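You operate a simulated robot arm through the tools that you are given. There is no shell and no other tool. Be economical: measure what you need, move in short steps, check, and stop when the job is done.

You are at the controls of a simulated robot arm. One attempt, no reset.

TASK
Take the orange pad and put it on top of the blue steering wheel.

Only the result counts: the job must be done as asked and must still hold three seconds after the hand-in. Knocking over, shifting, dropping, spilling or breaking anything else fails it.

THE ROBOT
A 7-joint arm with a two-finger parallel gripper, fixed in place. Base frame: the origin is at the foot of the arm, x ahead of it, y to its left, z up; the work surface is at about z = -0.1. Readings come in cm, degrees, newtons and seconds.
With the tool pointing down near the work surface it reaches from about 24 to 62 cm from the base axis. Its first joint turns from -66.0 to 66.0 degrees. Payload 2.6 kg.
The tool frame sits at the grasp point between the pads (the TCP): z along the fingers, y along the line on which they close. The tips reach 3 cm beyond it. Largest opening 9.4 cm; finger width 2.8, thickness 1; the body of the gripper, 5 by 9.6 cm, starts 5.5 cm behind the TCP.
Orientation is that of the tool frame in the base frame, as a unit quaternion [x, y, z, w]. With the fingers straight down and closing along the base's y, the tool's x points along the base's -x, its y along +y and its z along -z.

THE INTERFACE
- The arm moves only by the tool apply_moves. Its argument "plan" is one flat list of numbers, 6 for each row, row after row: the shift along the base's x, y, z in cm, then the turn, a rotation vector about the base's x, y, z in rad. In form: [tx, ty, tz, rx, ry, rz, tx, ty, tz, rx, ry, rz, ...]. A call has 1 to 10 rows; each row shifts and turns the commanded pose from where the row before left it. "gripper" is the gripper command, from -1 (fully open) to 1 (shut), values between in proportion, set as the call begins (left out, the last holds). Each row takes 0.2 s and may step no farther than 5 cm and 8.6 degrees from the row before; otherwise, or with a gripper value out of range, the whole call is refused. A pose out of reach is approached as far as the arm can. The call stops where the force on the tool passes 40 N (or 10 N more than at its start, if that is more) or the arm is blocked; 0.2 s more then pass. Each finger travels about 7.2 cm/s and halts on what it meets, pressing with about 28 N; the grip force reading is that of the motor and also rises with nothing between the fingers. The clock runs only during rows and for 0.2 s after the last one: add rows that do not move to give the fingers time. It gives the time, the measured TCP pose, the force on the tool (base axes), the opening and the grip force at its end, in the units of the frame above (readings bear some noise).
- Cameras (640 x 400 px; columns grow to the right, rows downward): "scene" is fixed at [2.99, 43.03, 55.55]; the picture's right is [-0.81, -0.58, 0.00], its down [-0.38, 0.53, -0.76] and it looks along [0.45, -0.62, -0.65] (base axes); focal length 307 px, centre (320, 200). "wrist" rides on the gripper at [-3.7, 0, -5.8] in the tool frame; the picture's right is [0.00, -1.00, 0.00], its down [0.97, 0.00, -0.24] and it looks along [0.24, 0.00, 0.97] (tool axes); focal length 218 px, centre (320, 200).
- grab_frame(camera): a new picture of that camera. It takes no simulated time.
- locate(camera, pixels): for up to 12 pixels [column, row] of the newest picture of that camera ("zoom" is the newest enlarged one), the place [x, y, z] in the base frame of the surface seen there, good to about 0.3 cm. It takes no simulated time.
- enlarge(camera, box): a new picture of the part [left, top, right, bottom] of that camera's present view, enlarged. It takes no simulated time.
- sign_off(): hands the job in; it is judged then, once.

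Work in short steps. Measure before you move; look again where a grasp or a placing could have gone wrong, and mend it. You have 60 turns and 30 pictures in all, those below and enlarged ones among them. Open the gripper and draw the arm clear of the work before you hand the job in, unless the task says otherwise; then end with one line.

The tools are called after "Call:" by a JSON object that holds its "method" and its "body". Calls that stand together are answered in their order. apply_moves: Moves the arm, as the interface text tells. Its arguments: {"type":"object","properties":{"plan":{"type":"array","items":{"type":"number"}},"gripper":{"type":"number"}},"required":["plan"]} The other tools are called the same way: grab_frame (camera) takes a picture; locate (camera, pixels) gives the place of the surface under pixels of a picture; enlarge (camera, box) takes an enlarged picture of a part of a camera's view; sign_off () hands the job in.

At the start:

```text
clock: 0.0
position: [34.72, 10.97, 25.48]
ee_rot: [0.0, 1.0, 0.0, -0.001]
contact_force: [0.0, 0.0, -0.5]
gripper_width: 9.42
grip_force: 0.0
```

scene: 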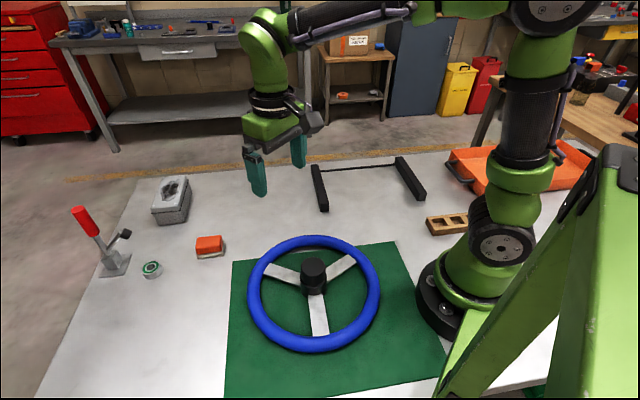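
wrist: 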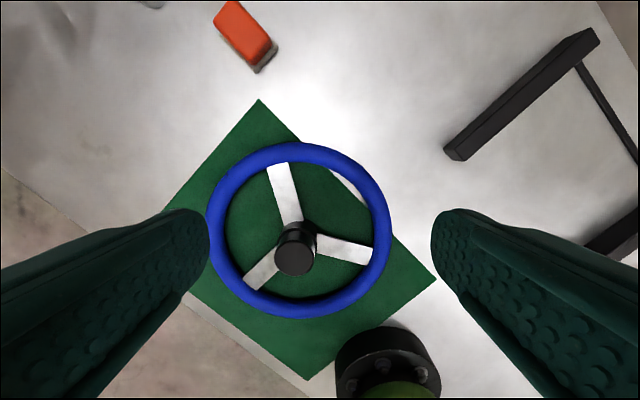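

The orange pad shows near scene pixel (209,246) and the wheel near (313,290). I enlarge both areas to measure them.

Call:
{"method": "enlarge", "body": {"camera": "scene", "box": [170, 215, 250, 265]}}

Call:
{"method": "locate", "body": {"camera": "scene", "pixels": [[313, 268], [313, 280], [319, 320], [283, 274], [341, 266], [312, 241], [320, 344], [254, 295], [374, 290], [285, 310], [240, 380], [318, 336]]}}

Call:
{"method": "locate", "body": {"camera": "wrist", "pixels": [[232, 5], [217, 22], [268, 44], [250, 66], [242, 35], [262, 70], [285, 190], [345, 250], [262, 270], [295, 255], [300, 152], [297, 310]]}}

```text
8.00 times, centred on (210, 240) of scene
```

zoom: 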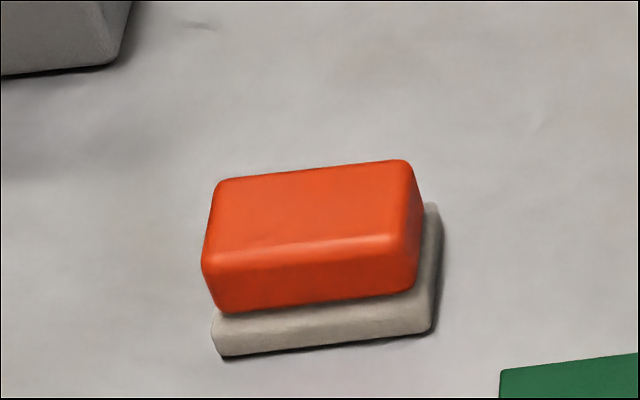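

```text
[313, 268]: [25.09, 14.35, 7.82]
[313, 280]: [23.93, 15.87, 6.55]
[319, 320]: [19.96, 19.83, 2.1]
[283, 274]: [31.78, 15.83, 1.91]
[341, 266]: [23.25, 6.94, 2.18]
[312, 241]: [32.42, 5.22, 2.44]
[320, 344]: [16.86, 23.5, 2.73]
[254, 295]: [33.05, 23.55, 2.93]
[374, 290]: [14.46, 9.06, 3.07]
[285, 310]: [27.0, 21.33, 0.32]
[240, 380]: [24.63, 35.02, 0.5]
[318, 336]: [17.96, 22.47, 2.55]
```

```text
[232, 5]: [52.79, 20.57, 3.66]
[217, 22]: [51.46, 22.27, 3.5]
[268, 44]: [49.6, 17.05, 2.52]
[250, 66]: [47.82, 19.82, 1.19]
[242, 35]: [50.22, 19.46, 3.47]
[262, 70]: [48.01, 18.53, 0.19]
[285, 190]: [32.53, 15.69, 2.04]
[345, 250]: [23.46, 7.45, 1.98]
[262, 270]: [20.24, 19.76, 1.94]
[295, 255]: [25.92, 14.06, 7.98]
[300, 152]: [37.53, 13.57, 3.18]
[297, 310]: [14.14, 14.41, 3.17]
```

The pad sits slightly offset on a grey block. I measure its top corners, the side edges and the grey block.

Call:
{"method": "locate", "body": {"camera": "zoom", "pixels": [[225, 185], [400, 168], [212, 255], [408, 240], [310, 210], [225, 303], [405, 285], [228, 325], [420, 308], [228, 350], [428, 325], [434, 212]]}}

Call:
{"method": "enlarge", "body": {"camera": "wrist", "box": [205, 0, 285, 80]}}

Call:
{"method": "enlarge", "body": {"camera": "scene", "box": [235, 225, 395, 355]}}

```text
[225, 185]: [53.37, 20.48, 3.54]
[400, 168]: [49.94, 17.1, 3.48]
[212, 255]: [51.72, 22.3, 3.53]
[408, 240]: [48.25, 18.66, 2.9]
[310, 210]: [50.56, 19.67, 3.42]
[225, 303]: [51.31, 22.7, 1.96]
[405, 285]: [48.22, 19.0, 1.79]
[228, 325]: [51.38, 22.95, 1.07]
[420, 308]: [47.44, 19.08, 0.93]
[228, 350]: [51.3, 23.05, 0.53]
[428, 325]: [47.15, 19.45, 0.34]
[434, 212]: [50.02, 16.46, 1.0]
```

```text
5.00 times, centred on (245, 40) of wrist
```

zoom: 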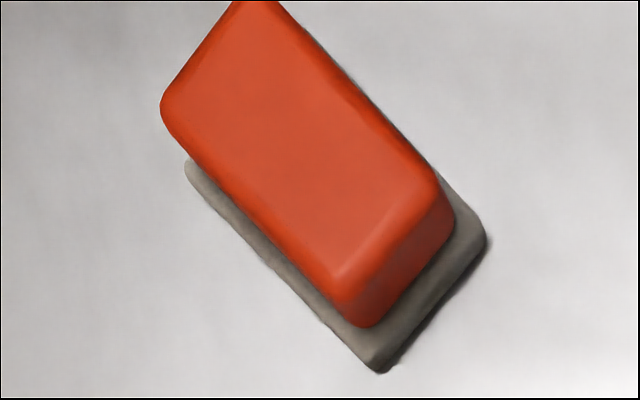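

```text
3.08 times, centred on (315, 290) of scene
```

zoom: 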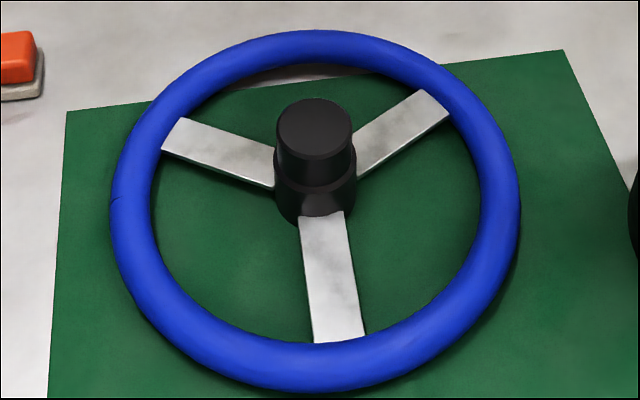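

The pad is about 5×3 cm, spanning z≈1.3–3.5 with its long axis at 45°, and it rests on a grey block that must stay untouched. I move above it, turn the tool 45°, and look.

Call:
{"method": "apply_moves", "body": {"plan": [2.68, 1.455, -1.75, 0, 0, 0.1309, 2.68, 1.455, -1.75, 0, 0, 0.1309, 2.68, 1.455, -1.75, 0, 0, 0.1309, 2.68, 1.455, -1.75, 0, 0, 0.1309, 2.68, 1.455, -1.75, 0, 0, 0.1309, 2.68, 1.455, -1.75, 0, 0, 0.1309, 0, 0, 0, 0, 0, 0], "gripper": -1}}

Call:
{"method": "grab_frame", "body": {"camera": "wrist"}}

Call:
{"method": "grab_frame", "body": {"camera": "scene"}}

```text
clock: 1.6
position: [50.76, 19.92, 14.84]
ee_rot: [-0.383, 0.924, -0.001, 0.0]
contact_force: [0.7, -0.5, 0.3]
gripper_width: 9.41
grip_force: 0.0
```

```text
24 pictures are left
```

wrist: 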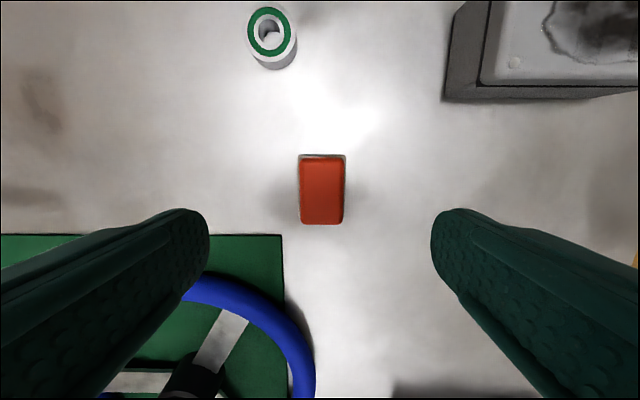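

```text
23 pictures are left
```

scene: 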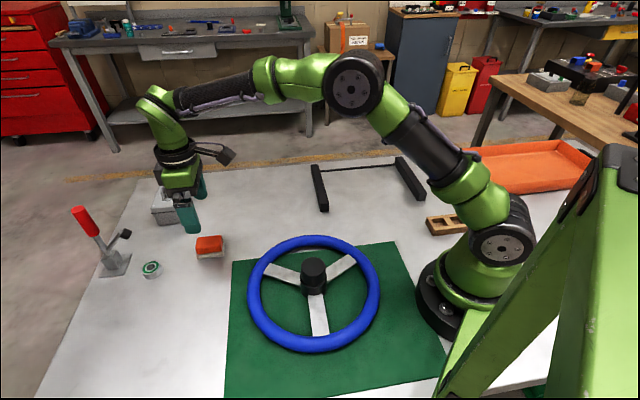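

The pad at wrist (321,190) is upright and roughly centred between the fingers. I locate its edges precisely.

Call:
{"method": "locate", "body": {"camera": "wrist", "pixels": [[304, 190], [340, 190], [321, 162], [321, 220], [321, 190], [321, 156], [345, 160], [300, 160], [302, 190], [343, 190]]}}

Call:
{"method": "enlarge", "body": {"camera": "wrist", "box": [280, 140, 360, 240]}}

```text
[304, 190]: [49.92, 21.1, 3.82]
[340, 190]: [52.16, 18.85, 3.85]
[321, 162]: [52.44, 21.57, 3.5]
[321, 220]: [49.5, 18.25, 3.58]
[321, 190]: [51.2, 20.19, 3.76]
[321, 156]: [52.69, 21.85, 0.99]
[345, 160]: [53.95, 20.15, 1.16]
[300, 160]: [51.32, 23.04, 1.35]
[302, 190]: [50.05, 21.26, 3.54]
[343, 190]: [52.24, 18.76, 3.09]
```

```text
4.00 times, centred on (320, 190) of wrist
```

zoom: 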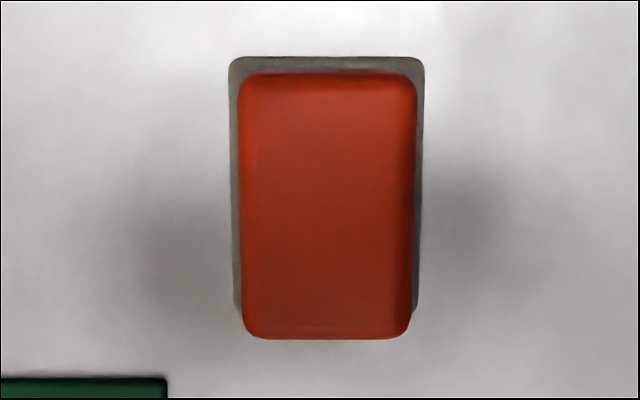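

The pad centre is about (51.0, 19.9), its top is z≈3.6, and the grey block's top is about 1.3. I descend to TCP z≈4.9 (tips ≈1.9), which stays clear of the grey block.

Call:
{"method": "apply_moves", "body": {"plan": [0.1, 0, -4, 0, 0, 0, 0.1, 0, -3.5, 0, 0, 0, 0, 0, -2.4, 0, 0, 0, 0, 0, 0, 0, 0, 0]}}

Call:
{"method": "enlarge", "body": {"camera": "scene", "box": [150, 190, 270, 280]}}

```text
clock: 2.6
position: [51.0, 19.93, 4.79]
ee_rot: [-0.382, 0.924, -0.001, 0.0]
contact_force: [-0.2, 0.3, 0.6]
gripper_width: 9.41
grip_force: 0.0
```

```text
4.44 times, centred on (210, 235) of scene
```

zoom: 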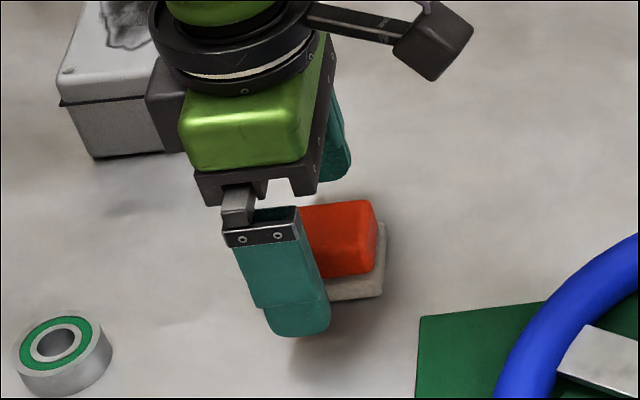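

The fingers straddle the pad above the grey block, with no contact force. I close.

Call:
{"method": "apply_moves", "body": {"plan": [0, 0, 0, 0, 0, 0, 0, 0, 0, 0, 0, 0, 0, 0, 0, 0, 0, 0, 0, 0, 0, 0, 0, 0, 0, 0, 0, 0, 0, 0], "gripper": 1}}

Call:
{"method": "enlarge", "body": {"camera": "scene", "box": [150, 190, 270, 280]}}

```text
clock: 3.8
position: [50.98, 19.85, 4.85]
ee_rot: [-0.382, 0.924, 0.0, 0.0]
contact_force: [0.1, -1.1, -0.5]
gripper_width: 3.49
grip_force: 27.3
```

```text
4.44 times, centred on (210, 235) of scene
```

zoom: 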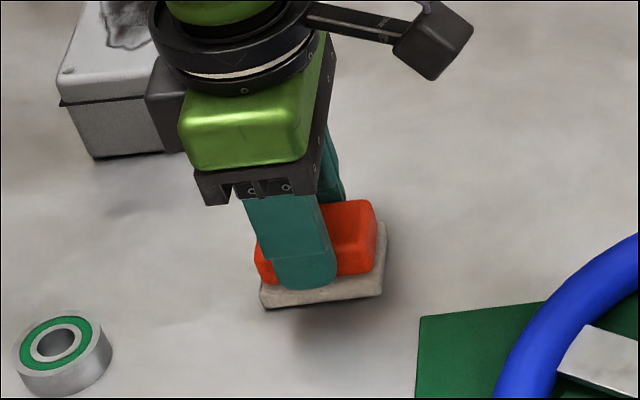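

The pad is gripped at 3.49 cm width and the tips are above the grey block. I lift slowly and check whether the grey block stays put.

Call:
{"method": "apply_moves", "body": {"plan": [0, 0, 0.5, 0, 0, 0, 0, 0, 1.5, 0, 0, 0, 0, 0, 3, 0, 0, 0, 0, 0, 4, 0, 0, 0, 0, 0, 4, 0, 0, 0, 0, 0, 0, 0, 0, 0]}}

Call:
{"method": "grab_frame", "body": {"camera": "scene"}}

Call:
{"method": "enlarge", "body": {"camera": "scene", "box": [140, 150, 260, 270]}}

```text
clock: 5.2
position: [51.09, 19.86, 17.93]
ee_rot: [-0.382, 0.924, 0.001, 0.0]
contact_force: [0.1, -0.3, -0.6]
gripper_width: 3.5
grip_force: 28.0
```

```text
19 pictures are left
```

scene: 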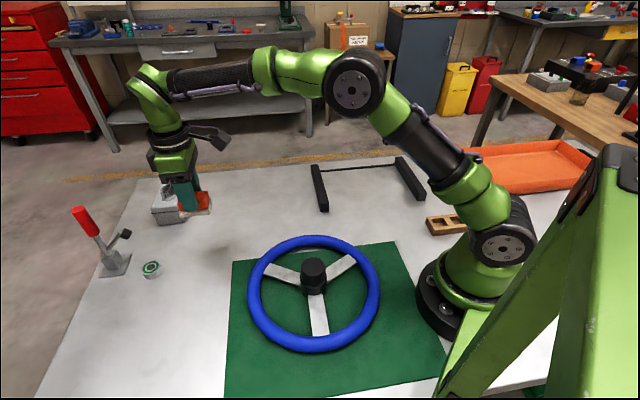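

```text
3.33 times, centred on (200, 210) of scene
```

zoom: 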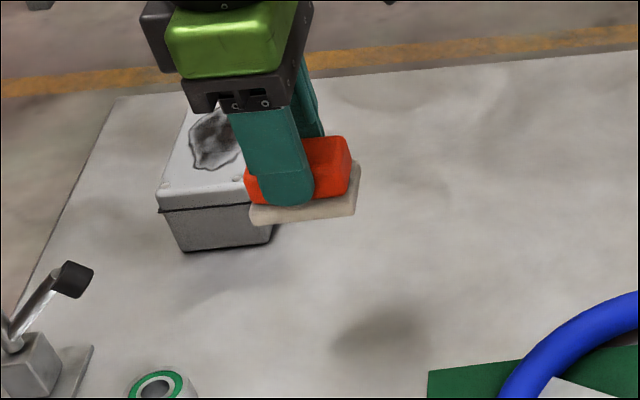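

The grey layer came up with the pad, so it is the pad's own base, with its bottom ≈4.9 cm below the TCP. I measure the hub top near scene (313,268) as the placing spot.

Call:
{"method": "enlarge", "body": {"camera": "scene", "box": [289, 245, 337, 305]}}

```text
6.67 times, centred on (313, 275) of scene
```

zoom: 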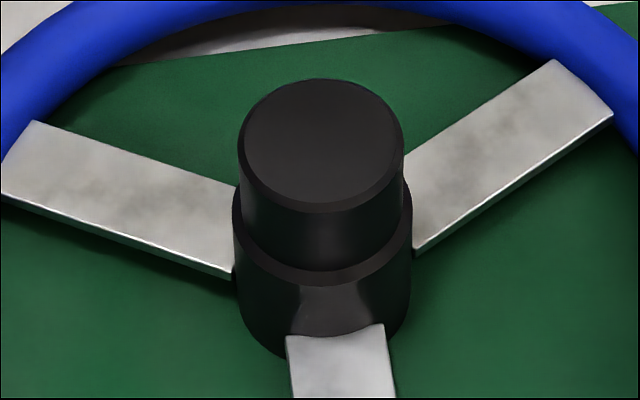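

Call:
{"method": "locate", "body": {"camera": "zoom", "pixels": [[320, 140], [250, 145], [392, 135], [318, 88], [322, 195], [270, 110], [370, 170], [270, 180], [372, 105]]}}

```text
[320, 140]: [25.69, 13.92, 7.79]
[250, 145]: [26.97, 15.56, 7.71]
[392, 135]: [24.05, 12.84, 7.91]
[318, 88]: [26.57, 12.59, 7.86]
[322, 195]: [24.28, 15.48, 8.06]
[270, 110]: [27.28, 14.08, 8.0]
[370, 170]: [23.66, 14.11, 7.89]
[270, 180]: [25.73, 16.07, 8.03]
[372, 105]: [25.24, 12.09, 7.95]
```

The hub top is flat, about 4.4 cm across, centred at ≈(25.5, 14.1, 7.9). I carry the pad over it at the present height, about 5 cm clear.

Call:
{"method": "apply_moves", "body": {"plan": [-3.2, -0.72, 0, 0, 0, 0, -3.2, -0.72, 0, 0, 0, 0, -3.2, -0.72, 0, 0, 0, 0, -3.2, -0.72, 0, 0, 0, 0, -3.2, -0.72, 0, 0, 0, 0, -3.2, -0.72, 0, 0, 0, 0, -3.2, -0.72, 0, 0, 0, 0, -3.2, -0.72, 0, 0, 0, 0, 0, 0, 0, 0, 0, 0]}}

Call:
{"method": "grab_frame", "body": {"camera": "scene"}}

Call:
{"method": "grab_frame", "body": {"camera": "wrist"}}

```text
clock: 7.2
position: [25.39, 14.21, 17.83]
ee_rot: [-0.382, 0.924, 0.0, -0.001]
contact_force: [-0.4, -0.8, 0.1]
gripper_width: 3.49
grip_force: 28.1
```

```text
16 pictures are left
```

scene: 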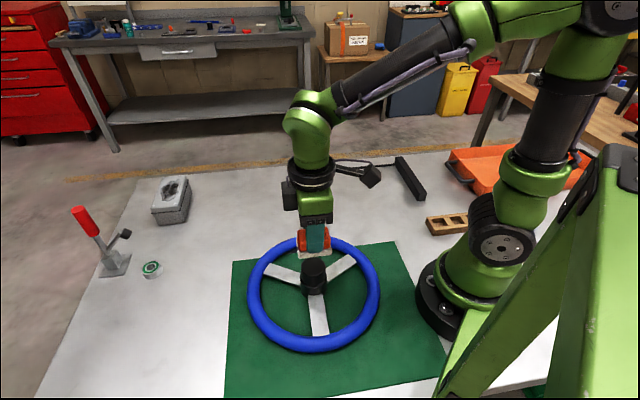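

```text
15 pictures are left
```

wrist: 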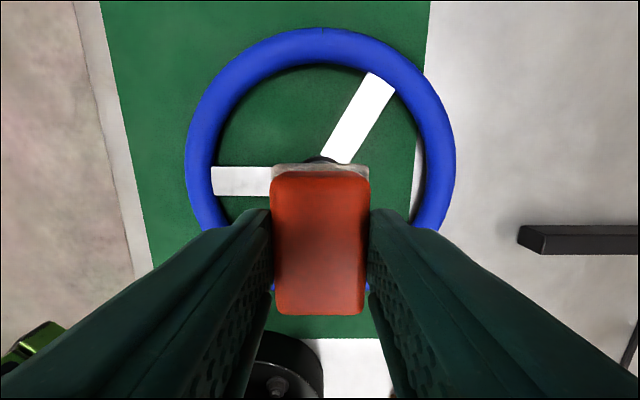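

Aligned: measured TCP is (25.39, 14.21), and the pad is centred at column 319. I lower to just above the hub and check the pad's position.

Call:
{"method": "apply_moves", "body": {"plan": [0.05, -0.05, -2.5, 0, 0, 0, 0.05, -0.05, -1.8, 0, 0, 0, 0, 0, 0, 0, 0, 0]}}

Call:
{"method": "locate", "body": {"camera": "wrist", "pixels": [[320, 180], [320, 310], [320, 245], [320, 167]]}}

Call:
{"method": "enlarge", "body": {"camera": "scene", "box": [265, 215, 361, 305]}}

```text
clock: 8.0
position: [25.58, 14.06, 13.49]
ee_rot: [-0.382, 0.924, 0.0, -0.001]
contact_force: [0.5, 0.5, -0.5]
gripper_width: 3.5
grip_force: 28.8
```

```text
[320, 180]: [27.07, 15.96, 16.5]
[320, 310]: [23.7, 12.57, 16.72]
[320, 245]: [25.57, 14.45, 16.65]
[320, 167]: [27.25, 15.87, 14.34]
```

```text
4.44 times, centred on (313, 260) of scene
```

zoom: 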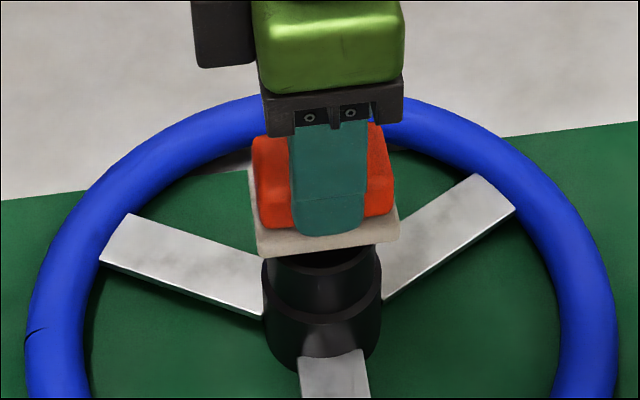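

Pad centre ≈(25.45, 14.2), over the hub with a gap of about 0.6 cm. I lower in small steps, watching the force.

Call:
{"method": "apply_moves", "body": {"plan": [0, 0, -0.2, 0, 0, 0, 0, 0, -0.2, 0, 0, 0, 0, 0, 0, 0, 0, 0]}}

Call:
{"method": "apply_moves", "body": {"plan": [0, 0, -0.1, 0, 0, 0, 0, 0, 0, 0, 0, 0]}}

Call:
{"method": "apply_moves", "body": {"plan": [0, 0, -0.1, 0, 0, 0, 0, 0, 0, 0, 0, 0]}}

```text
clock: 8.8
position: [25.51, 13.91, 13.35]
ee_rot: [-0.382, 0.924, 0.0, 0.0]
contact_force: [0.8, 0.2, -0.5]
gripper_width: 3.5
grip_force: 28.1
```

```text
clock: 9.4
position: [25.62, 13.93, 13.14]
ee_rot: [-0.382, 0.924, 0.0, -0.001]
contact_force: [0.5, -0.8, -0.3]
gripper_width: 3.52
grip_force: 28.1
```

```text
clock: 10.0
position: [25.48, 13.98, 13.08]
ee_rot: [-0.382, 0.924, 0.001, 0.0]
contact_force: [-0.4, 0.3, -0.4]
gripper_width: 3.49
grip_force: 27.9
```

No contact yet at z≈13.0. I continue down in 0.1 cm steps.

Call:
{"method": "apply_moves", "body": {"plan": [0, 0, -0.1, 0, 0, 0, 0, 0, 0, 0, 0, 0]}}

Call:
{"method": "apply_moves", "body": {"plan": [0, 0, -0.1, 0, 0, 0, 0, 0, 0, 0, 0, 0]}}

Call:
{"method": "enlarge", "body": {"camera": "scene", "box": [265, 215, 361, 305]}}

```text
clock: 10.6
position: [25.56, 13.97, 12.97]
ee_rot: [-0.382, 0.924, 0.0, 0.0]
contact_force: [-0.3, -0.3, -0.3]
gripper_width: 3.49
grip_force: 28.3
```

```text
clock: 11.2
position: [25.52, 13.97, 12.9]
ee_rot: [-0.383, 0.924, 0.0, 0.0]
contact_force: [-0.1, 0.7, -1.1]
gripper_width: 3.52
grip_force: 27.5
```

```text
4.44 times, centred on (313, 260) of scene
```

zoom: 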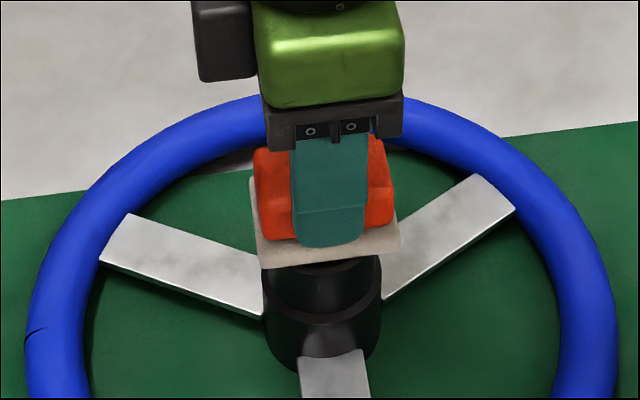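

Still no clear contact at z≈12.9, so the pad is nearly down. I keep stepping 0.1 cm.

Call:
{"method": "apply_moves", "body": {"plan": [0, 0, -0.1, 0, 0, 0, 0, 0, 0, 0, 0, 0]}}

Call:
{"method": "apply_moves", "body": {"plan": [0, 0, -0.1, 0, 0, 0, 0, 0, 0, 0, 0, 0]}}

```text
clock: 11.8
position: [25.47, 14.06, 12.82]
ee_rot: [-0.383, 0.924, 0.0, 0.001]
contact_force: [-0.5, 0.3, -0.4]
gripper_width: 3.52
grip_force: 28.6
```

```text
clock: 12.4
position: [25.48, 13.96, 12.68]
ee_rot: [-0.382, 0.924, 0.0, 0.001]
contact_force: [-6.1, -2.6, 22.7]
gripper_width: 3.5
grip_force: 28.3
```

The force jumped to 22.7 N upward, so the pad is seated. I ease up 0.06 cm to relieve the load.

Call:
{"method": "apply_moves", "body": {"plan": [0, 0, 0.06, 0, 0, 0, 0, 0, 0, 0, 0, 0]}}

```text
clock: 13.0
position: [25.54, 14.08, 12.78]
ee_rot: [-0.383, 0.924, 0.001, 0.001]
contact_force: [-0.6, 0.7, 14.4]
gripper_width: 3.49
grip_force: 28.3
```

The load is down to 14 N; I ease up slightly more, then open the gripper.

Call:
{"method": "apply_moves", "body": {"plan": [0, 0, 0.04, 0, 0, 0, 0, 0, 0, 0, 0, 0]}}

Call:
{"method": "apply_moves", "body": {"plan": [0, 0, 0, 0, 0, 0, 0, 0, 0, 0, 0, 0, 0, 0, 0, 0, 0, 0, 0, 0, 0, 0, 0, 0], "gripper": -0.4}}

Call:
{"method": "enlarge", "body": {"camera": "scene", "box": [265, 215, 361, 305]}}

```text
clock: 13.6
position: [25.48, 14.01, 12.68]
ee_rot: [-0.382, 0.924, -0.001, 0.0]
contact_force: [1.0, 1.7, 3.8]
gripper_width: 3.49
grip_force: 28.0
```

```text
clock: 14.6
position: [25.48, 13.95, 12.78]
ee_rot: [-0.383, 0.924, 0.0, 0.0]
contact_force: [-0.1, -0.9, -0.1]
gripper_width: 6.56
grip_force: 0.0
```

```text
4.44 times, centred on (313, 260) of scene
```

zoom: 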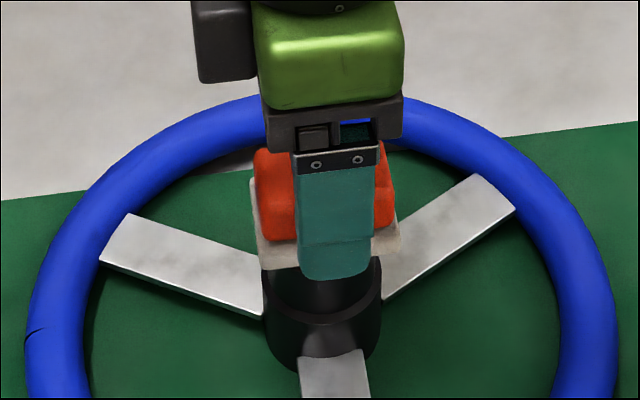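

The pad is released and sits steady. I rise straight up, then draw away, and look.

Call:
{"method": "apply_moves", "body": {"plan": [0, 0, 1, 0, 0, 0, 0, 0, 2, 0, 0, 0, 0, 0, 4, 0, 0, 0, 0, 0, 4, 0, 0, 0, 2, 0, 3, 0, 0, 0, 4, -2, 0, 0, 0, 0, 4, -3, 0, 0, 0, 0, 0, 0, 0, 0, 0, 0]}}

Call:
{"method": "grab_frame", "body": {"camera": "scene"}}

Call:
{"method": "enlarge", "body": {"camera": "scene", "box": [235, 225, 395, 355]}}

```text
clock: 16.4
position: [35.6, 8.91, 26.91]
ee_rot: [-0.382, 0.924, 0.0, -0.001]
contact_force: [0.8, 0.7, -0.1]
gripper_width: 6.58
grip_force: 0.0
```

```text
11 pictures are left
```

scene: 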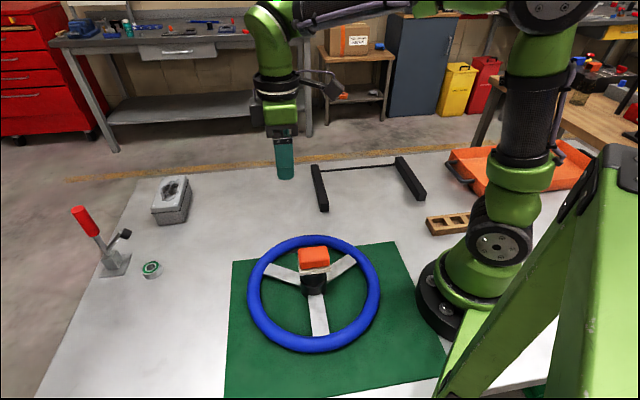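

```text
3.08 times, centred on (315, 290) of scene
```

zoom: 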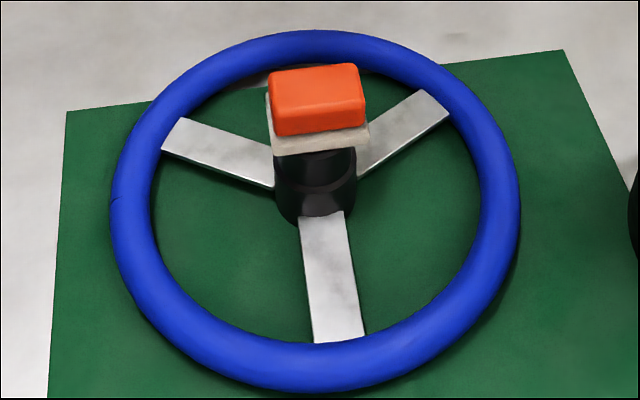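

The pad rests level on the wheel's hub, the wheel is in the same place as before, and the arm is clear with the gripper open. I hand in.

Call:
{"method": "apply_moves", "body": {"plan": [0, 0, 0, 0, 0, 0, 0, 0, 0, 0, 0, 0, 0, 0, 0, 0, 0, 0], "gripper": -1}}

Call:
{"method": "sign_off", "body": {}}

```text
clock: 17.2
position: [35.62, 8.87, 27.0]
ee_rot: [-0.383, 0.924, -0.001, 0.0]
contact_force: [0.3, 0.5, 0.5]
gripper_width: 9.41
grip_force: 0.1
```

```text
The job is handed in.
```

The orange pad, with its grey base layer attached, is resting on the centre hub of the blue steering wheel; nothing else visibly moved, and the job is handed in.
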